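You operate a simulated robot arm through the tools that you are given. There is no shell and no other tool.

You are at the controls of a simulated two-armed robot. One attempt, no reset.

JOB
Open the white box and move its board to the address setter.
Fine: both latches free, lid laid on the short bench, board seated in the setter.

The check looks at the end state, three seconds after you hand in, the way a careful person would. Anything else that was tipped, shoved, dropped, spilled or broken makes it a failure. A push-on lid holds only when it is set on centred and level and pressed home; a screw cap is set on level and turned clockwise until tight.

ROBOT AND FRAMES
Two 7-joint arms with two-finger parallel grippers on one trunk that stands fixed in place. Base frame: the origin is at the foot of the trunk, x ahead of it, y to its left, z up; the work surface is at about z = 760. Units: mm, rad, N and s.
The left shoulder is at [71, 156, 1030], the right one opposite. Payload 3.91 kg a hand.
The TCP of each hand is the grasp point between the finger pads, 30 mm short of the fingertips. In the tool frame z runs along the fingers and y along their closing line. Largest opening 110 mm; finger width 20, thickness 10; the body of the gripper, 48 by 112 mm, starts 55 mm behind the TCP.
Orientation is that of the tool frame in the base frame, as [roll, pitch, yaw] about the fixed x, y, z axes, in that order (R = Rz(yaw) Ry(pitch) Rx(roll)). With the fingers straight down and closing along the base's y, the tool's x points along the base's -x, its y along +y and its z along -z.

CONTROLS
- The arms move only by the tool servo_tool. It takes "left_motion", "right_motion" or both (then of equal length, played together; a hand with none holds still); each is one flat list of numbers, 7 for each row, row after row: the shift along the tool's x, y, z in m, then the turn, a rotation vector about the tool's x, y, z in rad, then the closure, from 0 (fully open) to 1 (shut). In form: [x, y, z, wx, wy, wz, claw, x, y, z, wx, wy, wz, claw, ...]. A call has 1 to 20 rows; each row shifts and turns the commanded pose from where the row before left it, along the tool's axes as they then stand. Each row takes 0.2 s and may step no farther than 50 mm and 0.15 rad from the row before; otherwise, or with a gripper value out of range, the whole call is refused. A pose out of reach is approached as far as the arm can. The call stops where the force on the tool passes 40 N (or 10 N more than at its start, if that is more) or the arm is blocked; 0.2 s more then pass. Each finger travels about 108 mm/s and halts on what it meets, pressing with about 26 N; the grip force reading is that of the motor and also rises with nothing between the fingers. The clock runs only during rows and for 0.2 s after the last one: add rows that do not move to give the fingers time. The reply holds the time, the measured pose of the TCP, the force on the tool along the base axes, the opening and the grip force, in the units named above and with some noise, with the torque about the TCP (base axes, N m) and any sound that the robot's microphone picked up.
- Cameras (640 x 400 px; columns grow to the right, rows downward): "scene" is now at [121.8, 22.3, 1263.2]; the picture's right is [0.32, -0.95, 0.00], its down [-0.43, -0.14, -0.89] and it looks along [0.84, 0.28, -0.45] (base axes); focal length 286 px, centre (320, 200). "left" rides on the left gripper at [72, -17, -103] in its tool frame; the picture's right is [0.23, 0.97, 0.00], its down [-0.76, 0.18, -0.62] and it looks along [-0.61, 0.14, 0.78] (tool axes); focal length 222 px, centre (320, 200). "right" rides on the right gripper at [72, 17, -103] in its tool frame; the picture's right is [-0.23, 0.97, 0.00], its down [-0.76, -0.18, -0.62] and it looks along [-0.61, -0.14, 0.78] (tool axes); focal length 222 px, centre (320, 200). There is no depth. A picture from a camera that has moved, and an enlarged one, comes with that camera's place and axes in the base frame and with its lens. The place of the scene camera against the robot may be out by one fixed shift of up to 25 mm in any direction.
- camera(camera): a new picture of that camera. It takes no simulated time.
- move_column(by): slides the trunk up (or, below 0, down) by that many mm; the arms and the scene camera ride with it, the base frame stays. It gives what a move gives, with no picture.
- pan_tilt(pan, tilt): turns the head with the scene camera to pan (to the left, within 1.501 rad either way) and tilt (down, from -0.506 to 1.204), counted from straight ahead of the robot. It gives what a move gives.
- zoom(camera, box): a new picture of the part [left, top, right, bottom] of that camera's present view, enlarged. It takes no simulated time.
- sign_off(): hands the job in; it is judged then, once.

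Places have to be worked out from the pictures, the camera data and where the tool is seen. Open the grippers and draw the arms clear of the work before you hand the job in, unless the task says otherwise.

The tools are called after "Call:" as name(argument=value, ...) on one line, values as JSON. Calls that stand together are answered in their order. servo_tool: Moves the arms, as the interface text tells. Its arguments: {"type":"object","properties":{"left_motion":{"type":"array","items":{"type":"number"}},"right_motion":{"type":"array","items":{"type":"number"}}},"required":[]} The other tools are called the same way: move_column (by) slides the trunk up or down; pan_tilt (pan, tilt) turns the head that bears the scene camera; camera (camera) takes a picture; zoom (camera, box) takes an enlarged picture of a part of a camera's view; sign_off () hands the job in.

At the start:

```text
time: 0.0
left_eef_pos: [509.5, 645.3, 1126.4]
left_tool_rot: [3.142, 0.0, 3.141]
left_wrist_force: [-0.1, -1.2, 0.3]
left_moment: [0.02, -0.01, -0.02]
left_opening: 109.9
left_gripper_force: 0.0
right_eef_pos: [908.0, -4.9, 1101.1]
right_tool_rot: [3.141, 0.001, 3.14]
right_wrist_force: [-0.3, -0.4, 0.5]
right_moment: [0.0, 0.02, 0.0]
right_opening: 110.2
right_gripper_force: 0.1
trunk travel left (down, up): [-475.0, 465.0]
head pan, tilt: [0.325, 0.469]
```

scene: 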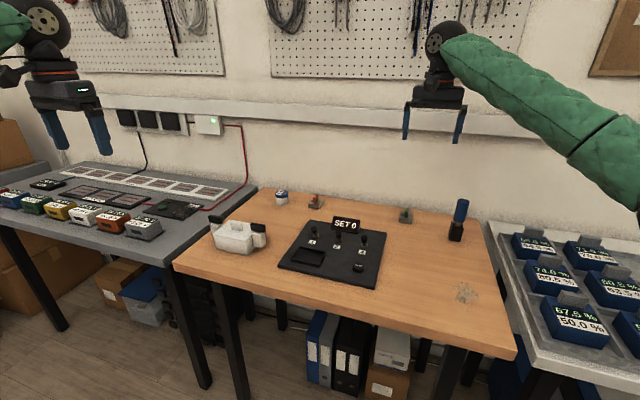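
right: 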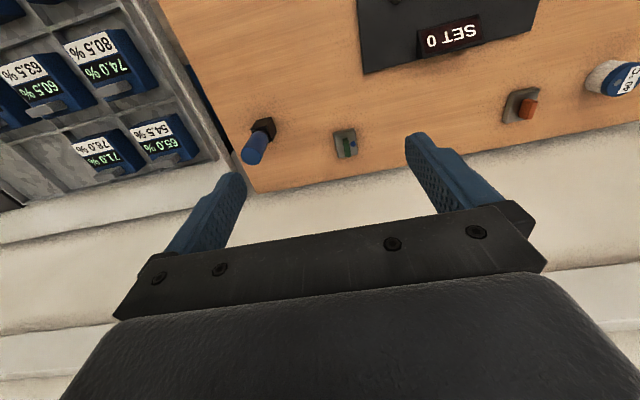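
left: 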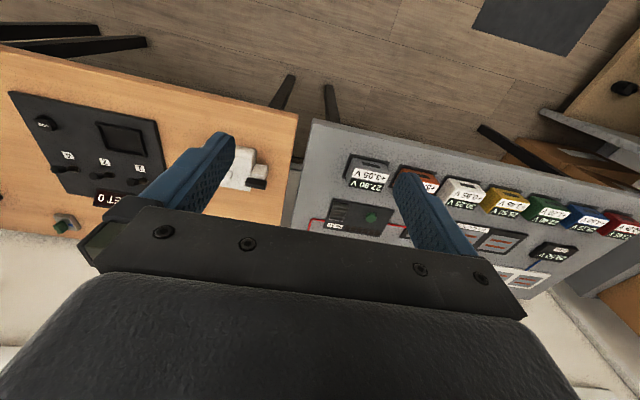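

I start by looking closer at the white box, the setter and the surroundings before moving anything.

Call:
zoom(camera="scene", box=[190, 180, 300, 260])

Call:
zoom(camera="scene", box=[260, 190, 400, 300])

Call:
zoom(camera="scene", box=[380, 180, 500, 320])

Call:
zoom(camera="scene", box=[0, 150, 240, 260])

Call:
zoom(camera="left", box=[0, 70, 300, 240])

```text
5.00 times, centred on (245, 220) of scene
camera zoom: at [121.8, 22.3, 1263.2], right [0.32, -0.95, 0.0], down [-0.43, -0.14, -0.89], along [0.84, 0.28, -0.45], focal length 1429 px, centre (695, 100)
```

zoom: 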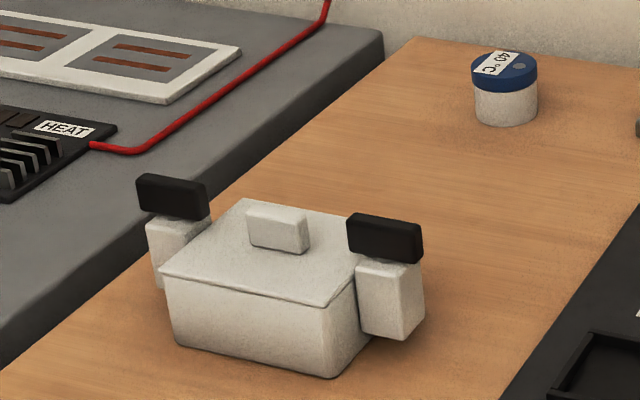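

```text
3.64 times, centred on (330, 245) of scene
camera zoom: at [121.8, 22.3, 1263.2], right [0.32, -0.95, 0.0], down [-0.43, -0.14, -0.89], along [0.84, 0.28, -0.45], focal length 1039 px, centre (284, 36)
```

zoom: 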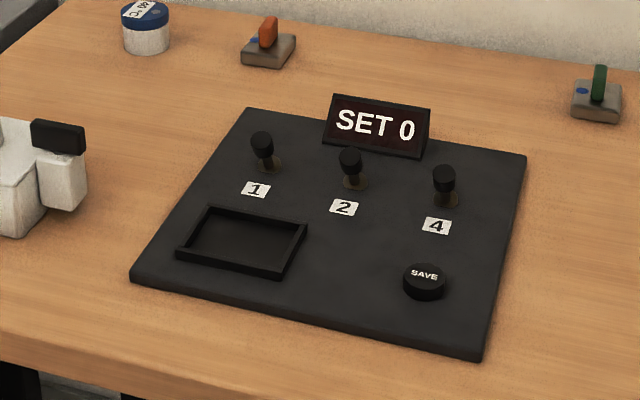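

```text
2.86 times, centred on (440, 250) of scene
camera zoom: at [121.8, 22.3, 1263.2], right [0.32, -0.95, 0.0], down [-0.43, -0.14, -0.89], along [0.84, 0.28, -0.45], focal length 817 px, centre (-23, 57)
```

zoom: 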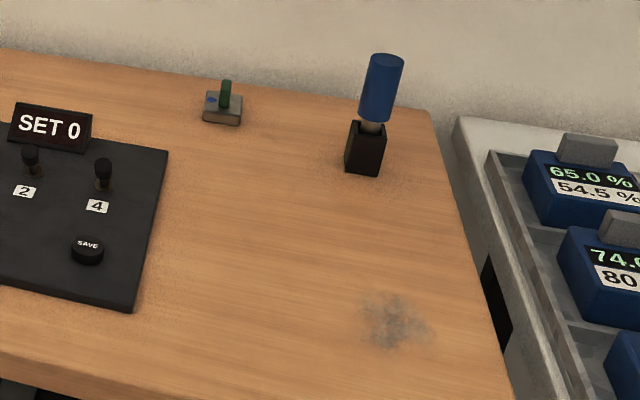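

```text
2.67 times, centred on (120, 205) of scene
camera zoom: at [121.8, 22.3, 1263.2], right [0.32, -0.95, 0.0], down [-0.43, -0.14, -0.89], along [0.84, 0.28, -0.45], focal length 762 px, centre (853, 187)
```

zoom: 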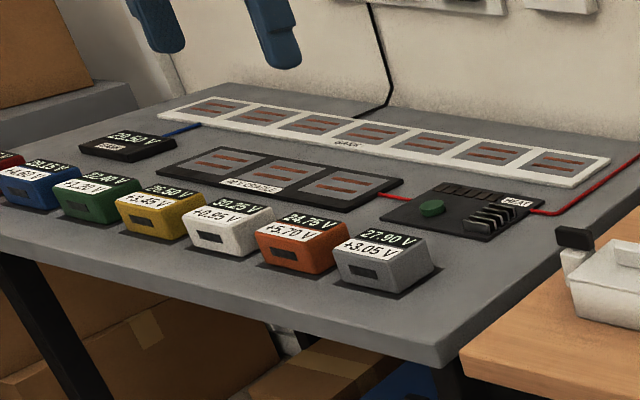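

```text
2.13 times, centred on (150, 155) of left
camera zoom: at [437.1, 628.8, 1230.6], right [-0.23, 0.97, 0.0], down [0.76, 0.18, 0.62], along [0.61, 0.14, -0.78], focal length 474 px, centre (683, 296)
```

zoom: 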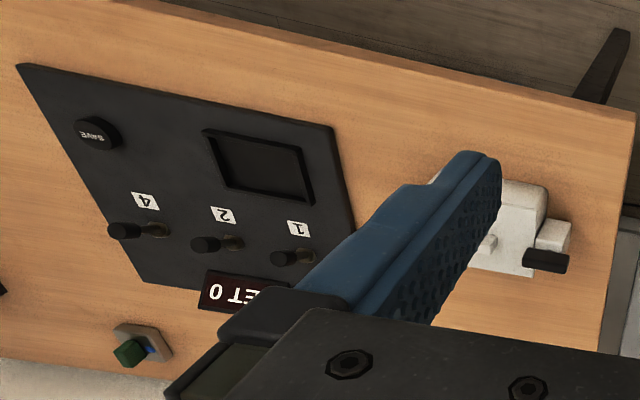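

I don't yet know which bench is "short", so I look round with the head.

Call:
pan_tilt(pan=-0.6, tilt=0.6)

Call:
camera(camera="scene")

Call:
pan_tilt(pan=1.3, tilt=0.6)

Call:
camera(camera="scene")

Call:
pan_tilt(pan=0.3, tilt=0.8)

Call:
camera(camera="scene")

```text
time: 1.2
left_eef_pos: [508.6, 645.1, 1128.1]
left_tool_rot: [3.141, 0.0, 3.141]
left_wrist_force: [-0.1, 0.2, 0.2]
left_moment: [0.0, 0.0, 0.01]
left_opening: 109.8
left_gripper_force: 0.0
right_eef_pos: [908.3, -4.5, 1100.3]
right_tool_rot: [3.14, 0.001, 3.141]
right_wrist_force: [-1.3, 0.2, -0.4]
right_moment: [-0.04, -0.02, 0.03]
right_opening: 109.8
right_gripper_force: 0.1
trunk travel left (down, up): [-475.0, 465.0]
head pan, tilt: [-0.6, 0.6]
```

```text
taken
camera scene: at [108.0, -56.8, 1251.5], right [-0.56, -0.83, 0.0], down [-0.47, 0.32, -0.82], along [0.68, -0.47, -0.57], focal length 286 px, centre (320, 200)
```

scene: 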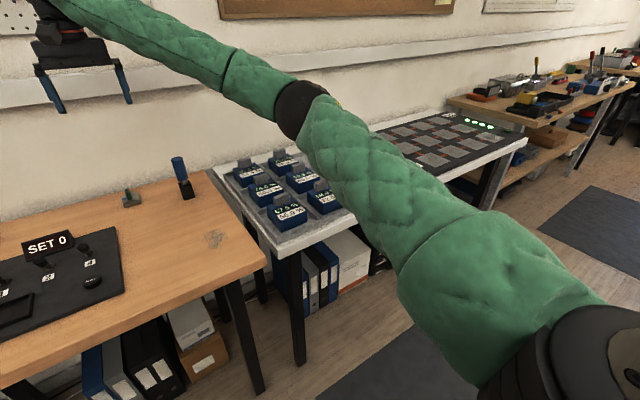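

```text
time: 3.1
left_eef_pos: [509.0, 645.0, 1127.0]
left_tool_rot: [-3.141, 0.001, 3.14]
left_wrist_force: [0.5, -0.3, -0.5]
left_moment: [-0.01, -0.02, -0.03]
left_opening: 109.9
left_gripper_force: 0.1
right_eef_pos: [907.8, -4.7, 1100.5]
right_tool_rot: [-3.14, -0.001, 3.141]
right_wrist_force: [-0.2, 0.3, 0.1]
right_moment: [-0.01, -0.03, 0.01]
right_opening: 110.0
right_gripper_force: 0.0
trunk travel left (down, up): [-475.0, 465.0]
head pan, tilt: [1.3, 0.6]
```

```text
taken
camera scene: at [58.7, 78.3, 1251.4], right [0.96, -0.27, 0.0], down [-0.15, -0.54, -0.82], along [0.22, 0.79, -0.57], focal length 286 px, centre (320, 200)
```

scene: 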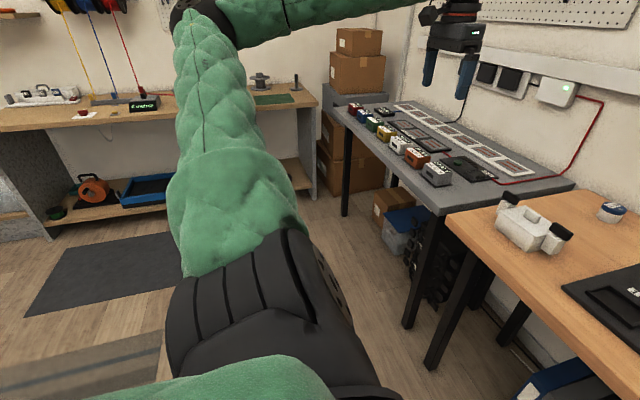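

```text
time: 4.4
left_eef_pos: [508.6, 646.1, 1126.0]
left_tool_rot: [-3.141, 0.0, 3.141]
left_wrist_force: [0.1, 0.0, 0.2]
left_moment: [-0.03, 0.01, 0.04]
left_opening: 109.9
left_gripper_force: 0.0
right_eef_pos: [908.4, -5.5, 1101.1]
right_tool_rot: [-3.14, 0.001, 3.14]
right_wrist_force: [0.5, -0.2, 0.0]
right_moment: [0.0, 0.0, -0.02]
right_opening: 109.9
right_gripper_force: 0.1
trunk travel left (down, up): [-475.0, 465.0]
head pan, tilt: [0.3, 0.799]
```

```text
taken
camera scene: at [112.1, 17.0, 1234.6], right [0.3, -0.96, 0.0], down [-0.69, -0.21, -0.7], along [0.67, 0.21, -0.72], focal length 286 px, centre (320, 200)
```

scene: 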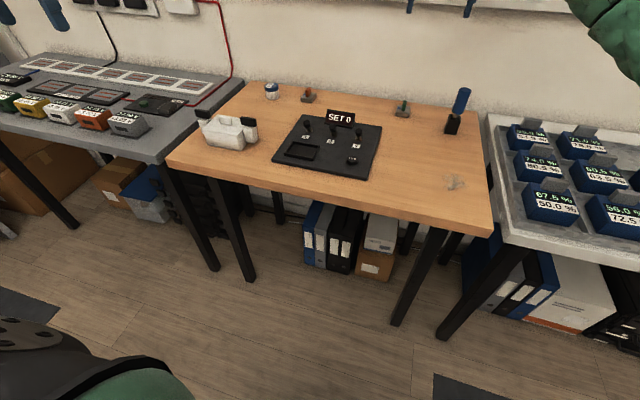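

The wooden bench in the middle is the shortest of the three, so that is where the lid goes (and it carries the box and setter). The box sits around (700, 470) with a black latch on each side along y; I move the left hand to look at it closely.

Call:
servo_tool(left_motion=[-0.003, -0.026, 0.016, 0, 0, 0, 0, -0.003, -0.026, 0.016, 0, 0, 0, 0, -0.003, -0.026, 0.016, 0, 0, 0, 0, -0.003, -0.026, 0.016, 0, 0, 0, 0, -0.003, -0.026, 0.016, 0, 0, 0, 0, -0.003, -0.026, 0.016, 0, 0, 0, 0, -0.003, -0.026, 0.016, 0, 0, 0, 0, -0.003, -0.026, 0.016, 0, 0, 0, 0])

Call:
camera(camera="left")

Call:
zoom(camera="scene", box=[190, 80, 290, 160])

```text
time: 6.2
left_eef_pos: [533.3, 435.6, 998.6]
left_tool_rot: [-3.141, -0.001, 3.142]
left_wrist_force: [1.1, 0.1, 0.0]
left_moment: [0.01, 0.01, 0.01]
left_opening: 110.2
left_gripper_force: 0.0
right_eef_pos: [908.8, -5.1, 1101.3]
right_tool_rot: [3.142, -0.001, -3.141]
right_wrist_force: [0.4, -0.9, -1.2]
right_moment: [0.02, 0.03, 0.01]
right_opening: 109.8
right_gripper_force: 0.0
trunk travel left (down, up): [-475.0, 465.0]
head pan, tilt: [0.3, 0.799]
```

```text
taken
camera left: at [461.9, 419.0, 1102.6], right [-0.23, 0.97, 0.0], down [0.76, 0.18, 0.62], along [0.61, 0.14, -0.78], focal length 222 px, centre (320, 200)
```

left: 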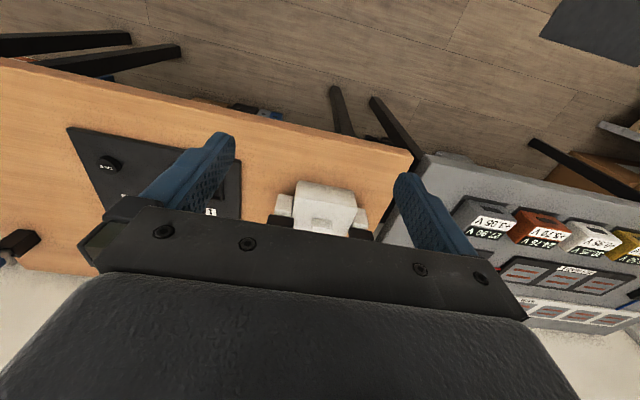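

```text
5.00 times, centred on (240, 120) of scene
camera zoom: at [112.7, 16.2, 1234.4], right [0.3, -0.96, 0.0], down [-0.69, -0.21, -0.7], along [0.67, 0.21, -0.72], focal length 1429 px, centre (720, 600)
```

zoom: 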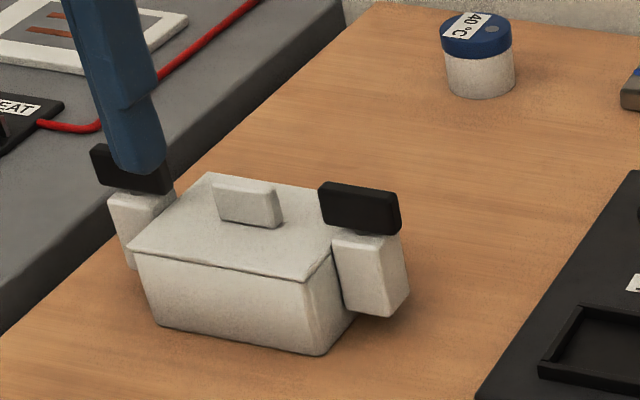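

The hand hides the far half of the box; I move it further forward and slightly lower, still well above the latches, to see the latches from above.

Call:
servo_tool(left_motion=[-0.03, 0, 0.006, 0, 0, 0, 0, -0.03, 0, 0.006, 0, 0, 0, 0, -0.03, 0, 0.006, 0, 0, 0, 0, -0.03, 0, 0.006, 0, 0, 0, 0, -0.03, 0, 0.006, 0, 0, 0, 0, -0.01, 0, 0.006, 0, 0, 0, 0])

Call:
camera(camera="left")

Call:
zoom(camera="left", box=[220, 60, 420, 210])

```text
time: 7.6
left_eef_pos: [693.7, 437.4, 962.4]
left_tool_rot: [-3.141, 0.0, 3.141]
left_wrist_force: [-0.7, 0.0, -0.1]
left_moment: [-0.01, -0.01, -0.01]
left_opening: 110.0
left_gripper_force: 0.1
right_eef_pos: [907.7, -4.3, 1102.3]
right_tool_rot: [-3.141, 0.0, 3.141]
right_wrist_force: [-0.5, -0.4, -0.3]
right_moment: [0.0, -0.02, 0.0]
right_opening: 109.9
right_gripper_force: 0.1
trunk travel left (down, up): [-475.0, 465.0]
head pan, tilt: [0.3, 0.799]
```

```text
taken
camera left: at [621.3, 420.1, 1066.7], right [-0.23, 0.97, 0.0], down [0.76, 0.18, 0.62], along [0.61, 0.14, -0.78], focal length 222 px, centre (320, 200)
```

left: 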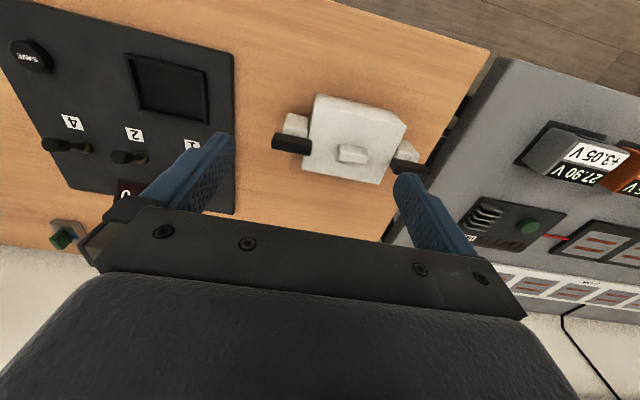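

```text
2.67 times, centred on (320, 135) of left
camera zoom: at [621.3, 420.1, 1066.7], right [-0.23, 0.97, 0.0], down [0.76, 0.18, 0.62], along [0.61, 0.14, -0.78], focal length 592 px, centre (320, 373)
```

zoom: 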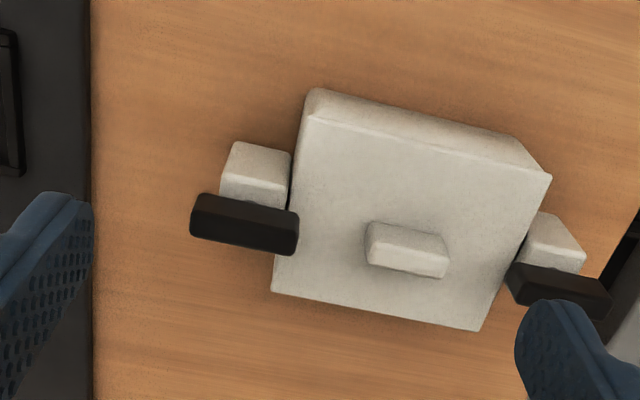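

The black bars sit on brackets beside the lid and just overlap its edges; I need to see how they pivot. I zoom strongly from the scene camera and the hand.

Call:
zoom(camera="scene", box=[245, 105, 277, 150])

Call:
zoom(camera="scene", box=[196, 102, 236, 142])

Call:
zoom(camera="left", box=[270, 100, 320, 160])

Call:
zoom(camera="left", box=[370, 120, 430, 180])

```text
8.89 times, centred on (261, 128) of scene
camera zoom: at [112.2, 16.9, 1234.5], right [0.3, -0.96, 0.0], down [-0.69, -0.21, -0.7], along [0.67, 0.21, -0.72], focal length 2541 px, centre (844, 844)
```

zoom: 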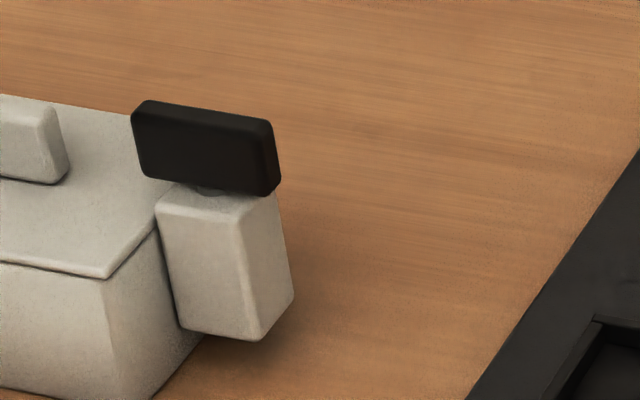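

```text
10.00 times, centred on (216, 122) of scene
camera zoom: at [112.2, 16.9, 1234.5], right [0.3, -0.96, 0.0], down [-0.69, -0.21, -0.7], along [0.67, 0.21, -0.72], focal length 2858 px, centre (1360, 980)
```

zoom: 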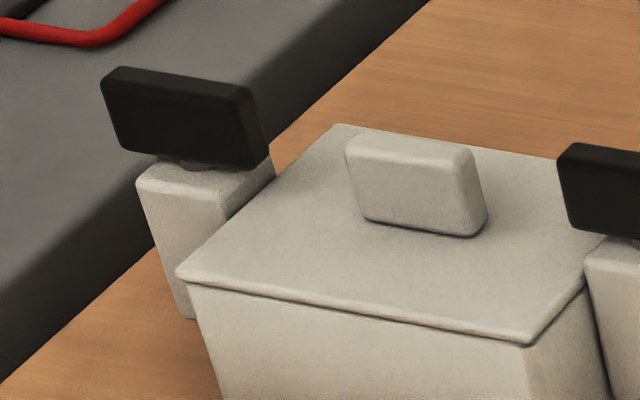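

```text
6.67 times, centred on (295, 130) of left
camera zoom: at [621.3, 420.1, 1066.7], right [-0.23, 0.97, 0.0], down [0.76, 0.18, 0.62], along [0.61, 0.14, -0.78], focal length 1481 px, centre (487, 667)
```

zoom: 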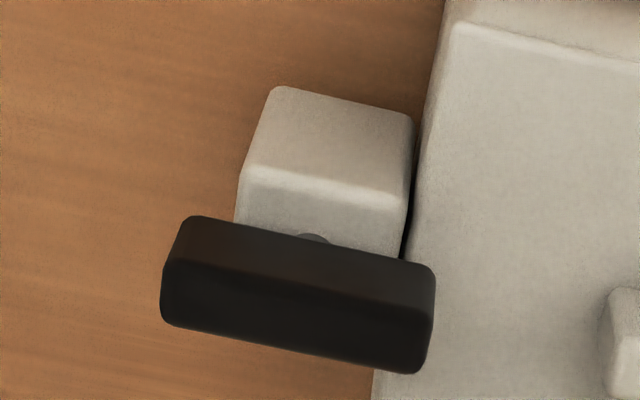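

```text
6.67 times, centred on (400, 150) of left
camera zoom: at [621.3, 420.1, 1066.7], right [-0.23, 0.97, 0.0], down [0.76, 0.18, 0.62], along [0.61, 0.14, -0.78], focal length 1481 px, centre (-213, 533)
```

zoom: 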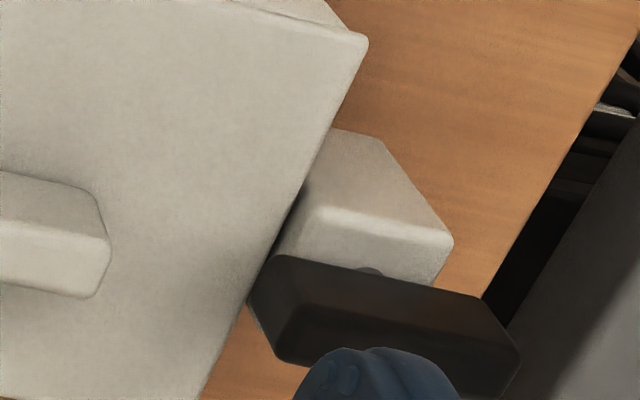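

Each bar stands on a small round pin on its bracket, so they look like quarter-turn latches, now lying across the lid edge. I rotate the left hand a quarter turn so it closes along x (across the bars), keeping high, and take a second view to triangulate heights.

Call:
servo_tool(left_motion=[0, 0, 0, 0, 0, 0.1428, 0, 0, 0, 0, 0, 0, 0.1428, 0, 0, 0, 0, 0, 0, 0.1428, 0, 0, 0, 0, 0, 0, 0.1428, 0, 0, 0, 0, 0, 0, 0.1428, 0, 0, 0, 0, 0, 0, 0.1428, 0, 0, 0, 0, 0, 0, 0.1428, 0, 0, 0, 0, 0, 0, 0.1428, 0, 0, 0, 0, 0, 0, 0.1428, 0, 0, 0, 0, 0, 0, 0.1428, 0, 0, 0, 0, 0, 0, 0.1428, 0])

Call:
camera(camera="left")

```text
time: 10.0
left_eef_pos: [694.0, 437.4, 963.0]
left_tool_rot: [-3.141, 0.0, 1.568]
left_wrist_force: [0.0, -0.1, 0.7]
left_moment: [0.01, 0.02, 0.04]
left_opening: 109.8
left_gripper_force: 0.0
right_eef_pos: [908.1, -5.2, 1102.1]
right_tool_rot: [3.142, 0.0, -3.142]
right_wrist_force: [0.1, 0.3, -0.2]
right_moment: [-0.02, 0.0, 0.0]
right_opening: 109.8
right_gripper_force: 0.1
trunk travel left (down, up): [-475.0, 465.0]
head pan, tilt: [0.3, 0.799]
```

```text
taken
camera left: at [676.9, 509.9, 1066.2], right [0.97, 0.22, 0.0], down [0.18, -0.76, 0.62], along [0.14, -0.61, -0.78], focal length 222 px, centre (320, 200)
```

left: 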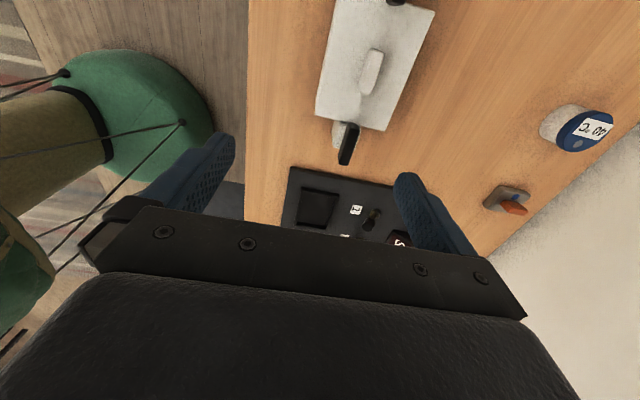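

Call:
zoom(camera="left", box=[320, 110, 380, 170])

Call:
zoom(camera="left", box=[300, 0, 450, 140])

```text
6.67 times, centred on (350, 140) of left
camera zoom: at [676.9, 509.9, 1066.2], right [0.97, 0.22, 0.0], down [0.18, -0.76, 0.62], along [0.14, -0.61, -0.78], focal length 1481 px, centre (120, 600)
```

zoom: 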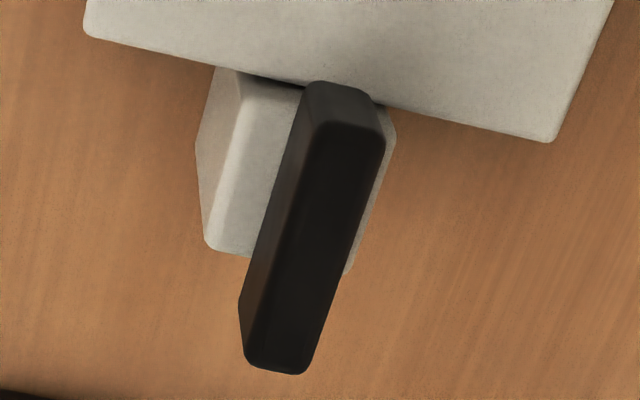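

```text
2.86 times, centred on (375, 70) of left
camera zoom: at [676.9, 509.9, 1066.2], right [0.97, 0.22, 0.0], down [0.18, -0.76, 0.62], along [0.14, -0.61, -0.78], focal length 635 px, centre (163, 571)
```

zoom: 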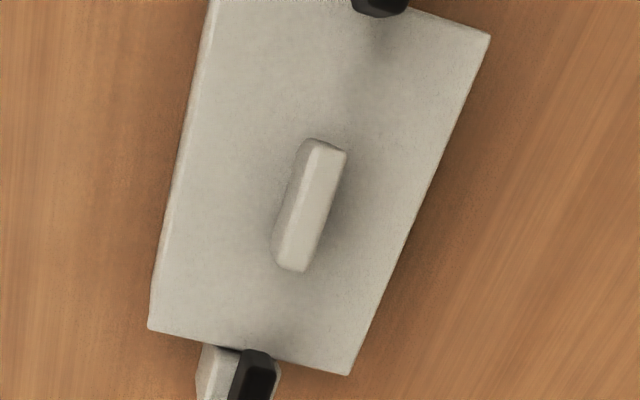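

Triangulating: the -y latch bar has its top centre near (729.5, 415.5, 849), about 42 long in y, 16 thick, 24 tall; its inner end reaches ~5 mm over the lid edge (y≈431). I bring the left hand over it and descend partly, then check.

Call:
servo_tool(left_motion=[-0.0055, 0.009, 0.012, 0, 0, 0, 0, -0.0055, 0.009, 0.012, 0, 0, 0, 0, -0.0055, 0.009, 0.012, 0, 0, 0, 0, -0.0055, 0.0085, 0.012, 0, 0, 0, 0, 0, 0, 0, 0, 0, 0, 0])

Call:
camera(camera="left")

Call:
camera(camera="scene")

```text
time: 11.2
left_eef_pos: [727.4, 415.3, 916.9]
left_tool_rot: [3.141, 0.0, 1.571]
left_wrist_force: [-0.8, -0.3, 0.6]
left_moment: [-0.04, 0.01, 0.01]
left_opening: 110.0
left_gripper_force: 0.0
right_eef_pos: [908.1, -5.1, 1102.1]
right_tool_rot: [3.14, 0.0, 3.14]
right_wrist_force: [-1.2, 0.4, -0.1]
right_moment: [0.02, 0.0, -0.05]
right_opening: 109.8
right_gripper_force: 0.1
trunk travel left (down, up): [-475.0, 465.0]
head pan, tilt: [0.3, 0.799]
```

```text
taken
camera left: at [711.6, 487.9, 1019.1], right [0.97, 0.23, 0.0], down [0.18, -0.76, 0.62], along [0.14, -0.61, -0.78], focal length 222 px, centre (320, 200)
```

left: 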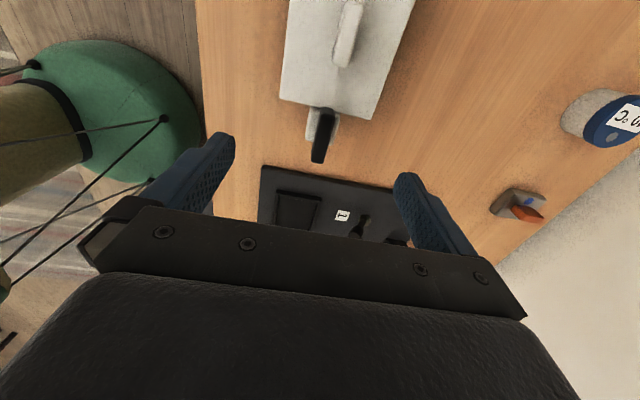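

```text
taken
camera scene: at [111.9, 16.9, 1234.6], right [0.3, -0.96, 0.0], down [-0.69, -0.21, -0.7], along [0.67, 0.21, -0.72], focal length 286 px, centre (320, 200)
```

scene: 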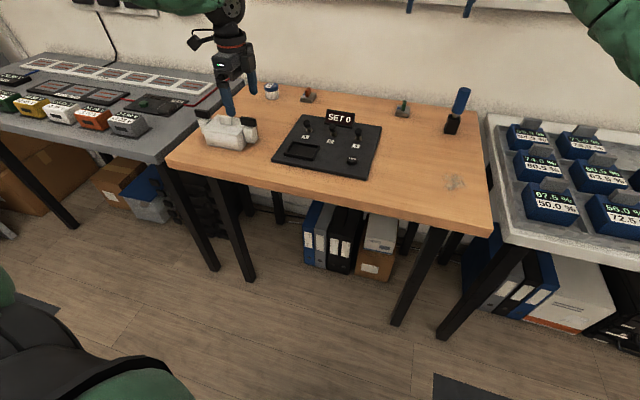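

I check the bar's position once more from this nearer view.

Call:
zoom(camera="left", box=[290, 90, 360, 180])

Call:
zoom(camera="left", box=[260, 0, 420, 120])

```text
4.44 times, centred on (325, 135) of left
camera zoom: at [711.6, 487.9, 1019.1], right [0.97, 0.23, 0.0], down [0.18, -0.76, 0.62], along [0.14, -0.61, -0.78], focal length 987 px, centre (298, 489)
```

zoom: 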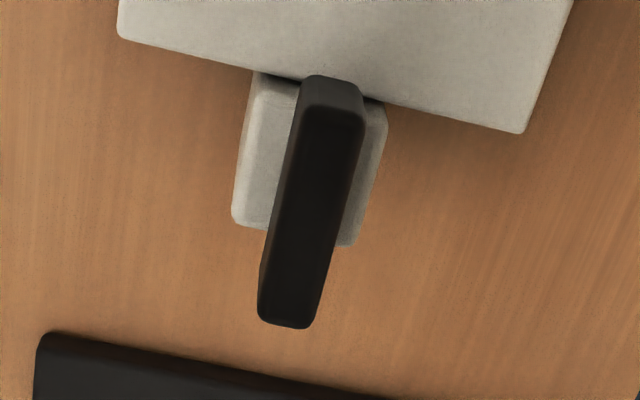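

```text
3.33 times, centred on (340, 60) of left
camera zoom: at [711.6, 487.9, 1019.1], right [0.97, 0.23, 0.0], down [0.18, -0.76, 0.62], along [0.14, -0.61, -0.78], focal length 740 px, centre (253, 667)
```

zoom: 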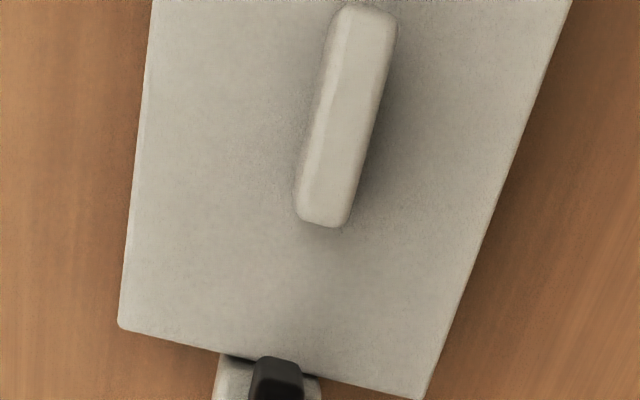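

The bar is at about (730.5, 416.5). I descend to TCP z≈859 (fingertips about level with the bar's lower part), then close.

Call:
servo_tool(left_motion=[0.001, 0.002, 0.02, 0, 0, 0, 0.2, 0, 0, 0.02, 0, 0, 0, 0.4, 0, 0, 0.018, 0, 0, 0, 0.5, 0, 0, 0, 0, 0, 0, 0.5])

Call:
camera(camera="left")

Call:
zoom(camera="scene", box=[190, 70, 290, 160])

```text
time: 12.2
left_eef_pos: [729.3, 416.8, 857.1]
left_tool_rot: [3.141, 0.001, 1.572]
left_wrist_force: [0.0, -0.1, -0.1]
left_moment: [0.04, 0.0, -0.03]
left_opening: 55.0
left_gripper_force: 0.1
right_eef_pos: [907.0, -5.9, 1101.0]
right_tool_rot: [3.141, 0.001, -3.141]
right_wrist_force: [0.3, -0.1, -0.9]
right_moment: [-0.02, -0.01, -0.02]
right_opening: 110.1
right_gripper_force: 0.1
trunk travel left (down, up): [-475.0, 465.0]
head pan, tilt: [0.3, 0.799]
```

```text
taken
camera left: at [713.5, 489.2, 961.0], right [0.97, 0.23, 0.0], down [0.18, -0.76, 0.62], along [0.14, -0.61, -0.78], focal length 222 px, centre (320, 200)
```

left: 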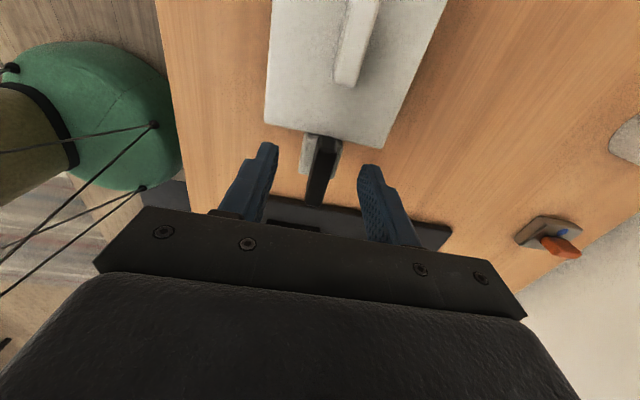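

```text
4.44 times, centred on (240, 115) of scene
camera zoom: at [112.0, 16.7, 1234.6], right [0.3, -0.96, 0.0], down [-0.69, -0.21, -0.7], along [0.67, 0.21, -0.72], focal length 1270 px, centre (676, 578)
```

zoom: 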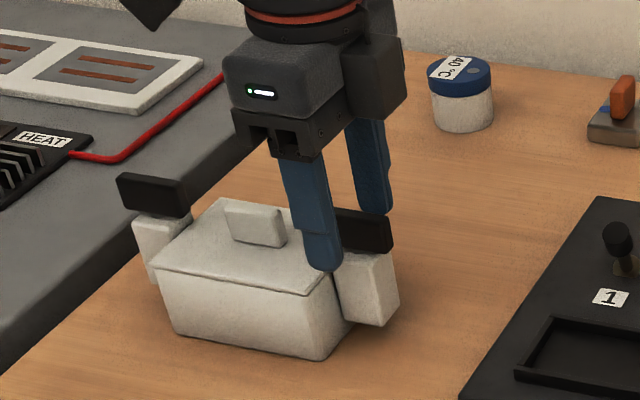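

The fingers straddle the bar nicely. Closing on it.

Call:
servo_tool(left_motion=[0, 0, 0, 0, 0, 0, 0.75, 0, 0, 0, 0, 0, 0, 1, 0, 0, 0, 0, 0, 0, 1, 0, 0, 0, 0, 0, 0, 1])

Call:
camera(camera="left")

```text
time: 13.2
left_eef_pos: [729.9, 416.3, 857.4]
left_tool_rot: [-3.141, -0.001, 1.57]
left_wrist_force: [-0.4, -0.5, 0.6]
left_moment: [-0.04, -0.06, 0.0]
left_opening: 11.4
left_gripper_force: 25.8
right_eef_pos: [907.5, -5.4, 1100.6]
right_tool_rot: [-3.141, 0.001, 3.141]
right_wrist_force: [-0.5, -0.1, -0.1]
right_moment: [-0.01, 0.01, 0.01]
right_opening: 110.3
right_gripper_force: 0.1
trunk travel left (down, up): [-475.0, 465.0]
head pan, tilt: [0.3, 0.799]
```

```text
taken
camera left: at [713.7, 489.3, 960.8], right [0.97, 0.23, 0.0], down [0.18, -0.76, 0.62], along [0.14, -0.61, -0.78], focal length 222 px, centre (320, 200)
```

left: 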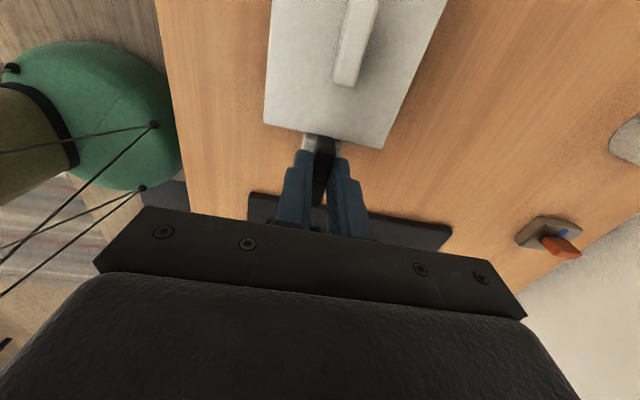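

The bar is held (11.4 mm thick), no side load. I turn it a little counter-clockwise (seen from above) and read the torque.

Call:
servo_tool(left_motion=[0, 0, 0, 0, 0, -0.05, 1, 0, 0, 0, 0, 0, -0.05, 1, 0, 0, 0, 0, 0, -0.05, 1])

Call:
camera(camera="left")

```text
time: 14.0
left_eef_pos: [730.5, 417.5, 856.9]
left_tool_rot: [3.141, 0.0, 1.721]
left_wrist_force: [-1.1, 0.4, 0.7]
left_moment: [0.03, 0.03, 0.0]
left_opening: 11.4
left_gripper_force: 26.3
right_eef_pos: [907.5, -4.9, 1101.7]
right_tool_rot: [3.141, 0.0, 3.139]
right_wrist_force: [0.2, 0.0, -0.2]
right_moment: [0.03, -0.02, 0.03]
right_opening: 110.0
right_gripper_force: 0.0
trunk travel left (down, up): [-475.0, 465.0]
head pan, tilt: [0.3, 0.799]
```

```text
taken
camera left: at [703.0, 485.9, 960.8], right [0.93, 0.37, 0.0], down [0.29, -0.73, 0.62], along [0.23, -0.58, -0.78], focal length 222 px, centre (320, 200)
```

left: 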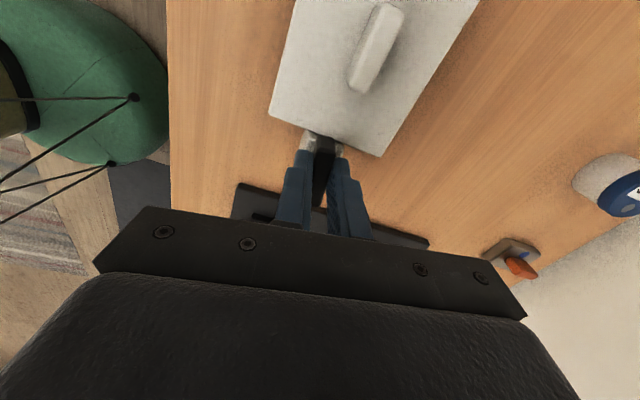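

No resisting torque. I check with the scene camera whether the bar turned and the box stayed.

Call:
zoom(camera="scene", box=[190, 70, 290, 160])

Call:
zoom(camera="left", box=[260, 90, 400, 180])

```text
4.44 times, centred on (240, 115) of scene
camera zoom: at [112.2, 16.9, 1234.6], right [0.3, -0.96, 0.0], down [-0.69, -0.21, -0.7], along [0.67, 0.21, -0.72], focal length 1270 px, centre (676, 578)
```

zoom: 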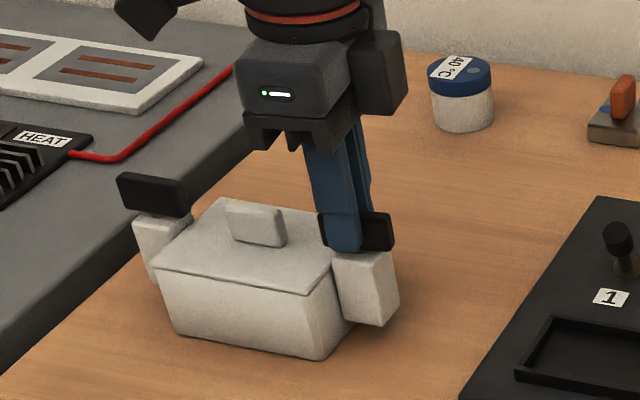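

```text
4.44 times, centred on (330, 135) of left
camera zoom: at [703.0, 485.9, 960.8], right [0.93, 0.37, 0.0], down [0.29, -0.73, 0.62], along [0.23, -0.58, -0.78], focal length 987 px, centre (276, 489)
```

zoom: 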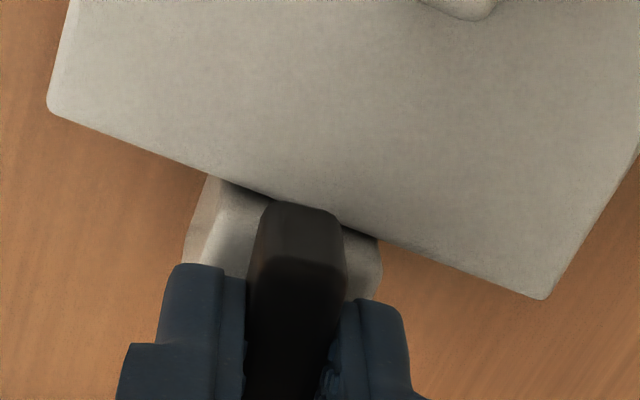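

The bar turned with the hand and the box stayed put. I continue turning.

Call:
servo_tool(left_motion=[0, 0, 0, 0, 0, -0.1, 1, 0, 0, 0, 0, 0, -0.1, 1, 0, 0, 0, 0, 0, -0.1, 1, 0, 0, 0, 0, 0, -0.1, 1, 0, 0, 0, 0, 0, -0.1, 1, 0, 0, 0, 0, 0, -0.1, 1])

Call:
zoom(camera="scene", box=[190, 70, 290, 160])

Call:
camera(camera="left")

```text
time: 15.4
left_eef_pos: [730.5, 415.8, 856.5]
left_tool_rot: [3.141, 0.0, 2.322]
left_wrist_force: [-2.3, -3.2, 3.1]
left_moment: [-0.17, -0.13, -0.01]
left_opening: 11.6
left_gripper_force: 26.0
right_eef_pos: [908.9, -5.4, 1101.2]
right_tool_rot: [-3.141, 0.0, 3.14]
right_wrist_force: [-0.1, 0.1, -0.6]
right_moment: [0.01, 0.02, -0.01]
right_opening: 109.9
right_gripper_force: 0.1
trunk travel left (down, up): [-475.0, 465.0]
head pan, tilt: [0.3, 0.799]
```

```text
4.44 times, centred on (240, 115) of scene
camera zoom: at [111.9, 16.5, 1234.6], right [0.3, -0.96, 0.0], down [-0.69, -0.21, -0.7], along [0.67, 0.21, -0.72], focal length 1270 px, centre (676, 578)
```

zoom: 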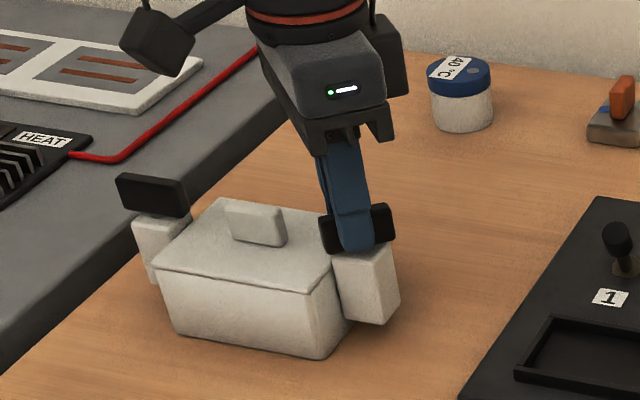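

```text
taken
camera left: at [668.9, 457.5, 960.8], right [0.56, 0.83, 0.0], down [0.65, -0.44, 0.62], along [0.52, -0.35, -0.78], focal length 222 px, centre (320, 200)
```

left: 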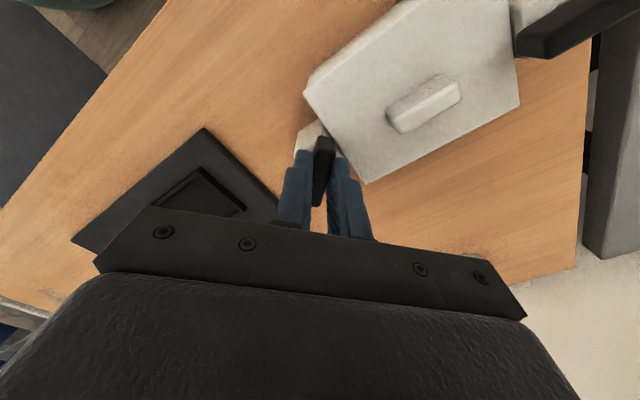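

It keeps turning freely (45° so far, small side force). I carry on to a full quarter turn.

Call:
servo_tool(left_motion=[0, 0, 0, 0, 0, -0.1, 1, 0, 0, 0, 0, 0, -0.1, 1, 0, 0, 0, 0, 0, -0.1, 1, 0, 0, 0, 0, 0, -0.1, 1, 0, 0, 0, 0, 0, -0.1, 1, 0, 0, 0, 0, 0, -0.1, 1, 0, 0, 0, 0, 0, -0.1, 1, 0, 0, 0, 0, 0, -0.1, 1])

Call:
zoom(camera="scene", box=[190, 70, 290, 160])

Call:
camera(camera="left")

```text
time: 17.2
left_eef_pos: [730.3, 416.2, 856.4]
left_tool_rot: [3.141, 0.0, 3.123]
left_wrist_force: [1.1, -4.0, 4.2]
left_moment: [-0.06, -0.14, -0.02]
left_opening: 11.6
left_gripper_force: 26.2
right_eef_pos: [907.8, -6.7, 1101.0]
right_tool_rot: [-3.141, 0.001, 3.141]
right_wrist_force: [-0.4, 0.0, -0.1]
right_moment: [-0.04, -0.04, -0.01]
right_opening: 109.9
right_gripper_force: 0.0
trunk travel left (down, up): [-475.0, 465.0]
head pan, tilt: [0.3, 0.799]
```

```text
4.44 times, centred on (240, 115) of scene
camera zoom: at [112.1, 16.4, 1234.6], right [0.3, -0.96, 0.0], down [-0.69, -0.21, -0.7], along [0.67, 0.21, -0.72], focal length 1270 px, centre (676, 578)
```

zoom: 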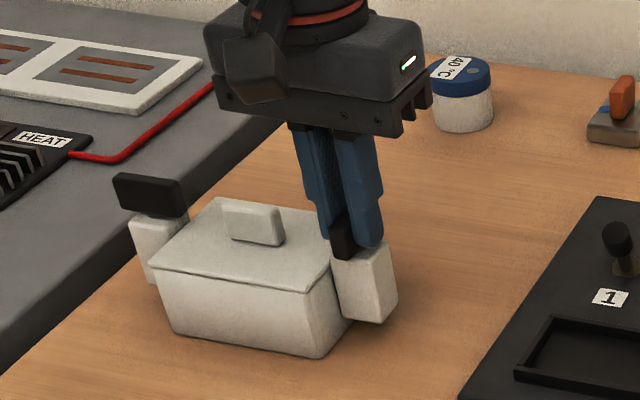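

```text
taken
camera left: at [657.8, 400.4, 960.8], right [-0.21, 0.98, 0.0], down [0.77, 0.16, 0.62], along [0.61, 0.13, -0.78], focal length 222 px, centre (320, 200)
```

left: 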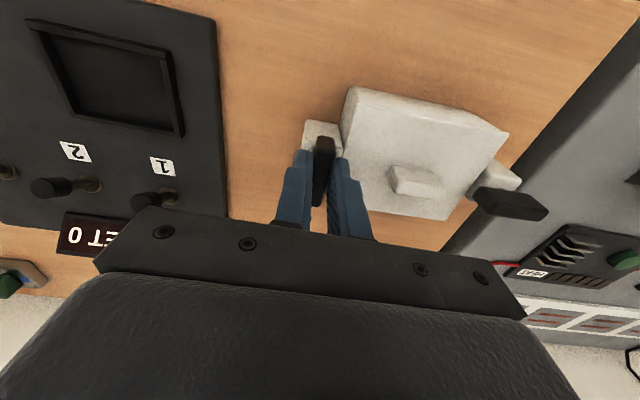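

The bar now lies along x, clear of the lid. I open just a little (the knob is near) and lift.

Call:
servo_tool(left_motion=[0, 0, 0, 0, 0, 0, 0.68, 0, 0, 0, 0, 0, 0, 0.68, 0, 0, -0.02, 0, 0, 0, 0.68, 0, 0, -0.02, 0, 0, 0, 0.68, 0, 0, -0.02, 0, 0, 0, 0.5])

Call:
camera(camera="left")

Call:
zoom(camera="scene", box=[190, 70, 290, 160])

```text
time: 18.4
left_eef_pos: [729.7, 416.4, 916.8]
left_tool_rot: [-3.141, 0.0, 3.12]
left_wrist_force: [-0.2, -0.3, -0.1]
left_moment: [-0.02, -0.03, 0.02]
left_opening: 54.8
left_gripper_force: 0.1
right_eef_pos: [907.3, -6.0, 1101.4]
right_tool_rot: [3.141, -0.001, 3.139]
right_wrist_force: [-0.4, -0.3, -0.4]
right_moment: [-0.01, -0.01, -0.01]
right_opening: 109.9
right_gripper_force: 0.1
trunk travel left (down, up): [-475.0, 465.0]
head pan, tilt: [0.3, 0.799]
```

```text
taken
camera left: at [657.3, 400.7, 1020.7], right [-0.21, 0.98, 0.0], down [0.77, 0.16, 0.62], along [0.61, 0.13, -0.78], focal length 222 px, centre (320, 200)
```

left: 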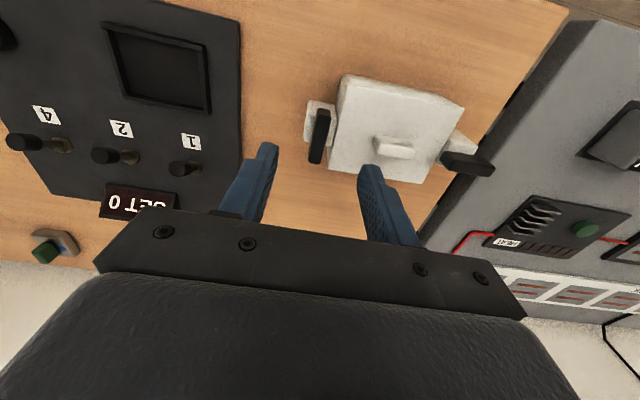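

```text
4.44 times, centred on (240, 115) of scene
camera zoom: at [111.8, 16.6, 1234.6], right [0.3, -0.96, 0.0], down [-0.69, -0.21, -0.7], along [0.67, 0.21, -0.72], focal length 1270 px, centre (676, 578)
```

zoom: 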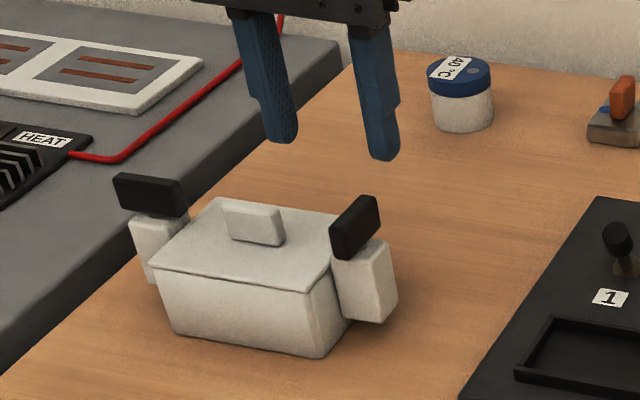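

The first latch is free and stays so. Now the +y latch: I move over, turn the hand the other way (camera on the -y side, facing the latch) and take a look.

Call:
servo_tool(left_motion=[0, 0.02, -0.01, 0, 0, 0, 0.4, 0, 0.02, -0.01, 0, 0, 0, 0.3, 0, 0.02, -0.01, 0, 0, 0, 0.2, 0, 0.02, -0.01, 0, 0, 0, 0.1, 0, 0, 0, 0, 0, -0.1428, 0, 0, 0, 0, 0, 0, -0.1428, 0, 0, 0, 0, 0, 0, -0.1428, 0, 0, 0, 0, 0, 0, -0.1428, 0, 0, 0, 0, 0, 0, -0.1428, 0, 0, 0, 0, 0, 0, -0.1428, 0, 0, 0, 0, 0, 0, -0.1428, 0, 0, 0, 0, 0, 0, -0.1428, 0, 0, 0, 0, 0, 0, -0.1428, 0, 0, 0, 0, 0, 0, -0.1428, 0, 0, 0, 0, 0, 0, -0.1228, 0])

Call:
camera(camera="left")

Call:
camera(camera="scene")

```text
time: 21.6
left_eef_pos: [731.4, 496.4, 956.3]
left_tool_rot: [3.141, 0.001, -1.612]
left_wrist_force: [-0.4, -0.2, 0.4]
left_moment: [0.02, -0.02, 0.01]
left_opening: 110.2
left_gripper_force: 0.1
right_eef_pos: [908.1, -5.7, 1101.6]
right_tool_rot: [3.142, 0.0, 3.141]
right_wrist_force: [0.9, -0.3, 0.0]
right_moment: [0.0, -0.02, -0.03]
right_opening: 110.1
right_gripper_force: 0.0
trunk travel left (down, up): [-475.0, 465.0]
head pan, tilt: [0.3, 0.799]
```

```text
taken
camera left: at [746.6, 423.1, 1060.7], right [-0.98, -0.19, 0.0], down [-0.15, 0.77, 0.62], along [-0.12, 0.61, -0.78], focal length 222 px, centre (320, 200)
```

left: 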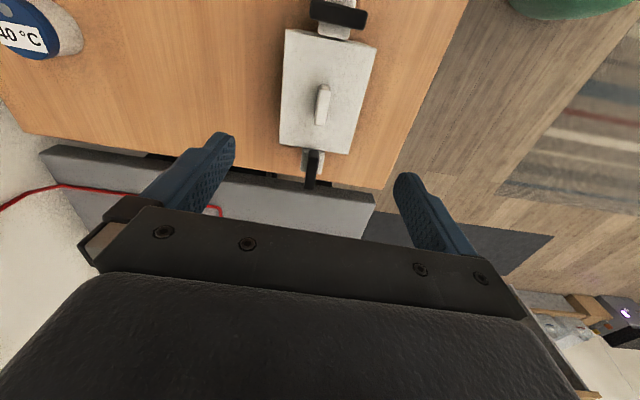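

```text
taken
camera scene: at [112.3, 16.7, 1234.5], right [0.3, -0.96, 0.0], down [-0.69, -0.21, -0.7], along [0.67, 0.21, -0.72], focal length 286 px, centre (320, 200)
```

scene: 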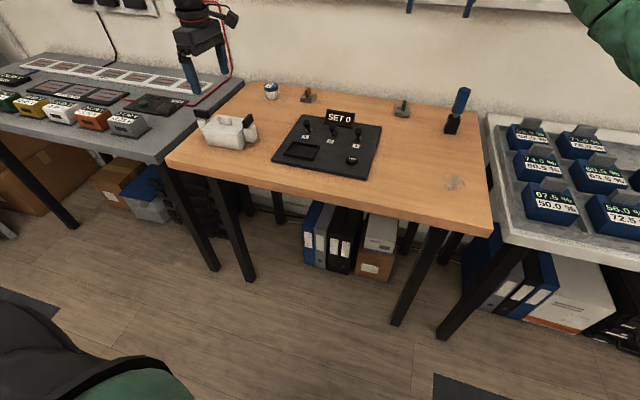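

Good view of the far latch; zooming to locate it.

Call:
zoom(camera="left", box=[280, 130, 350, 200])

Call:
zoom(camera="left", box=[270, 0, 390, 160])

```text
5.71 times, centred on (315, 165) of left
camera zoom: at [746.6, 423.1, 1060.7], right [-0.98, -0.19, 0.0], down [-0.15, 0.77, 0.62], along [-0.12, 0.61, -0.78], focal length 1269 px, centre (349, 400)
```

zoom: 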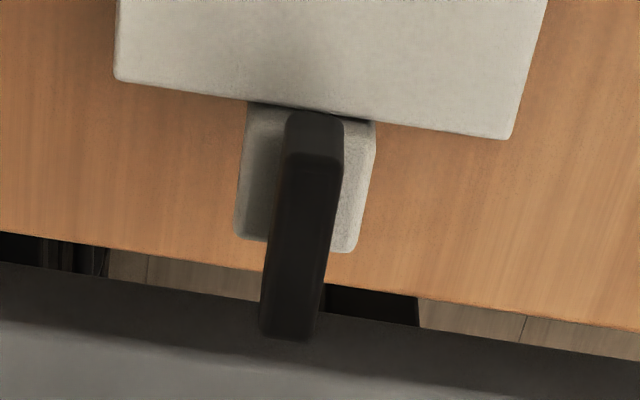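

```text
2.50 times, centred on (330, 80) of left
camera zoom: at [746.6, 423.1, 1060.7], right [-0.98, -0.19, 0.0], down [-0.15, 0.77, 0.62], along [-0.12, 0.61, -0.78], focal length 555 px, centre (295, 500)
```

zoom: 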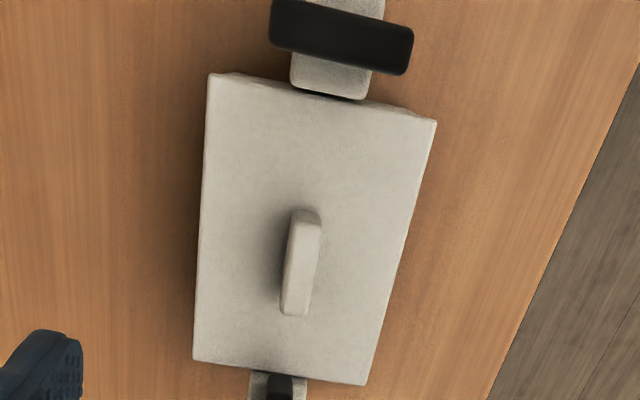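

The second bar's centre is about (730, 554.5), same height. I align yaw, move over it, descend with the fingers half open and grip.

Call:
servo_tool(left_motion=[0, 0, 0, 0, 0, -0.041, 0, -0.02, 0, 0.01, 0, 0, 0, 0, -0.02, 0.001, 0.01, 0, 0, 0, 0.1, -0.018, 0, 0.02, 0, 0, 0, 0.3, 0, 0, 0.02, 0, 0, 0, 0.5, 0, 0, 0.02, 0, 0, 0, 0.5, 0, 0, 0.019, 0, 0, 0, 0.5, 0, 0, 0, 0, 0, 0, 0.5])

Call:
camera(camera="left")

Call:
zoom(camera="scene", box=[180, 70, 280, 160])

```text
time: 23.4
left_eef_pos: [730.3, 553.0, 858.3]
left_tool_rot: [-3.141, 0.0, -1.571]
left_wrist_force: [-0.6, 0.8, 0.3]
left_moment: [-0.04, 0.0, 0.03]
left_opening: 54.9
left_gripper_force: 0.0
right_eef_pos: [908.7, -6.0, 1100.7]
right_tool_rot: [-3.14, -0.001, -3.14]
right_wrist_force: [1.6, -0.4, 0.3]
right_moment: [-0.01, 0.01, -0.03]
right_opening: 110.0
right_gripper_force: 0.0
trunk travel left (down, up): [-475.0, 465.0]
head pan, tilt: [0.3, 0.799]
```

```text
taken
camera left: at [747.9, 481.5, 961.9], right [-0.97, -0.23, 0.0], down [-0.18, 0.76, 0.62], along [-0.14, 0.61, -0.78], focal length 222 px, centre (320, 200)
```

left: 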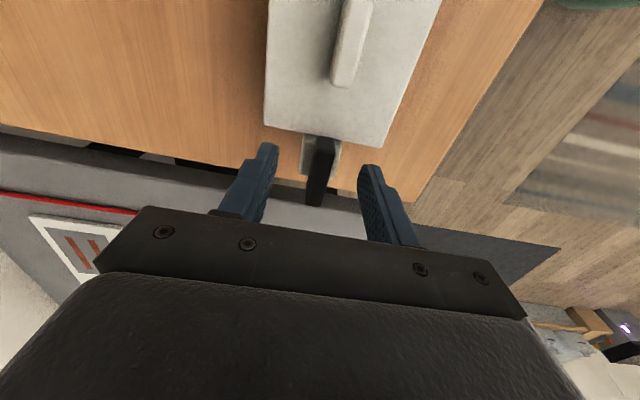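

```text
4.44 times, centred on (230, 115) of scene
camera zoom: at [112.0, 16.8, 1234.6], right [0.3, -0.96, 0.0], down [-0.69, -0.21, -0.7], along [0.67, 0.21, -0.72], focal length 1270 px, centre (720, 578)
```

zoom: 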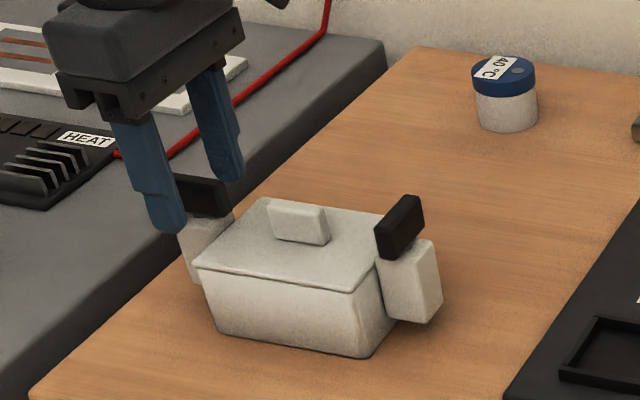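

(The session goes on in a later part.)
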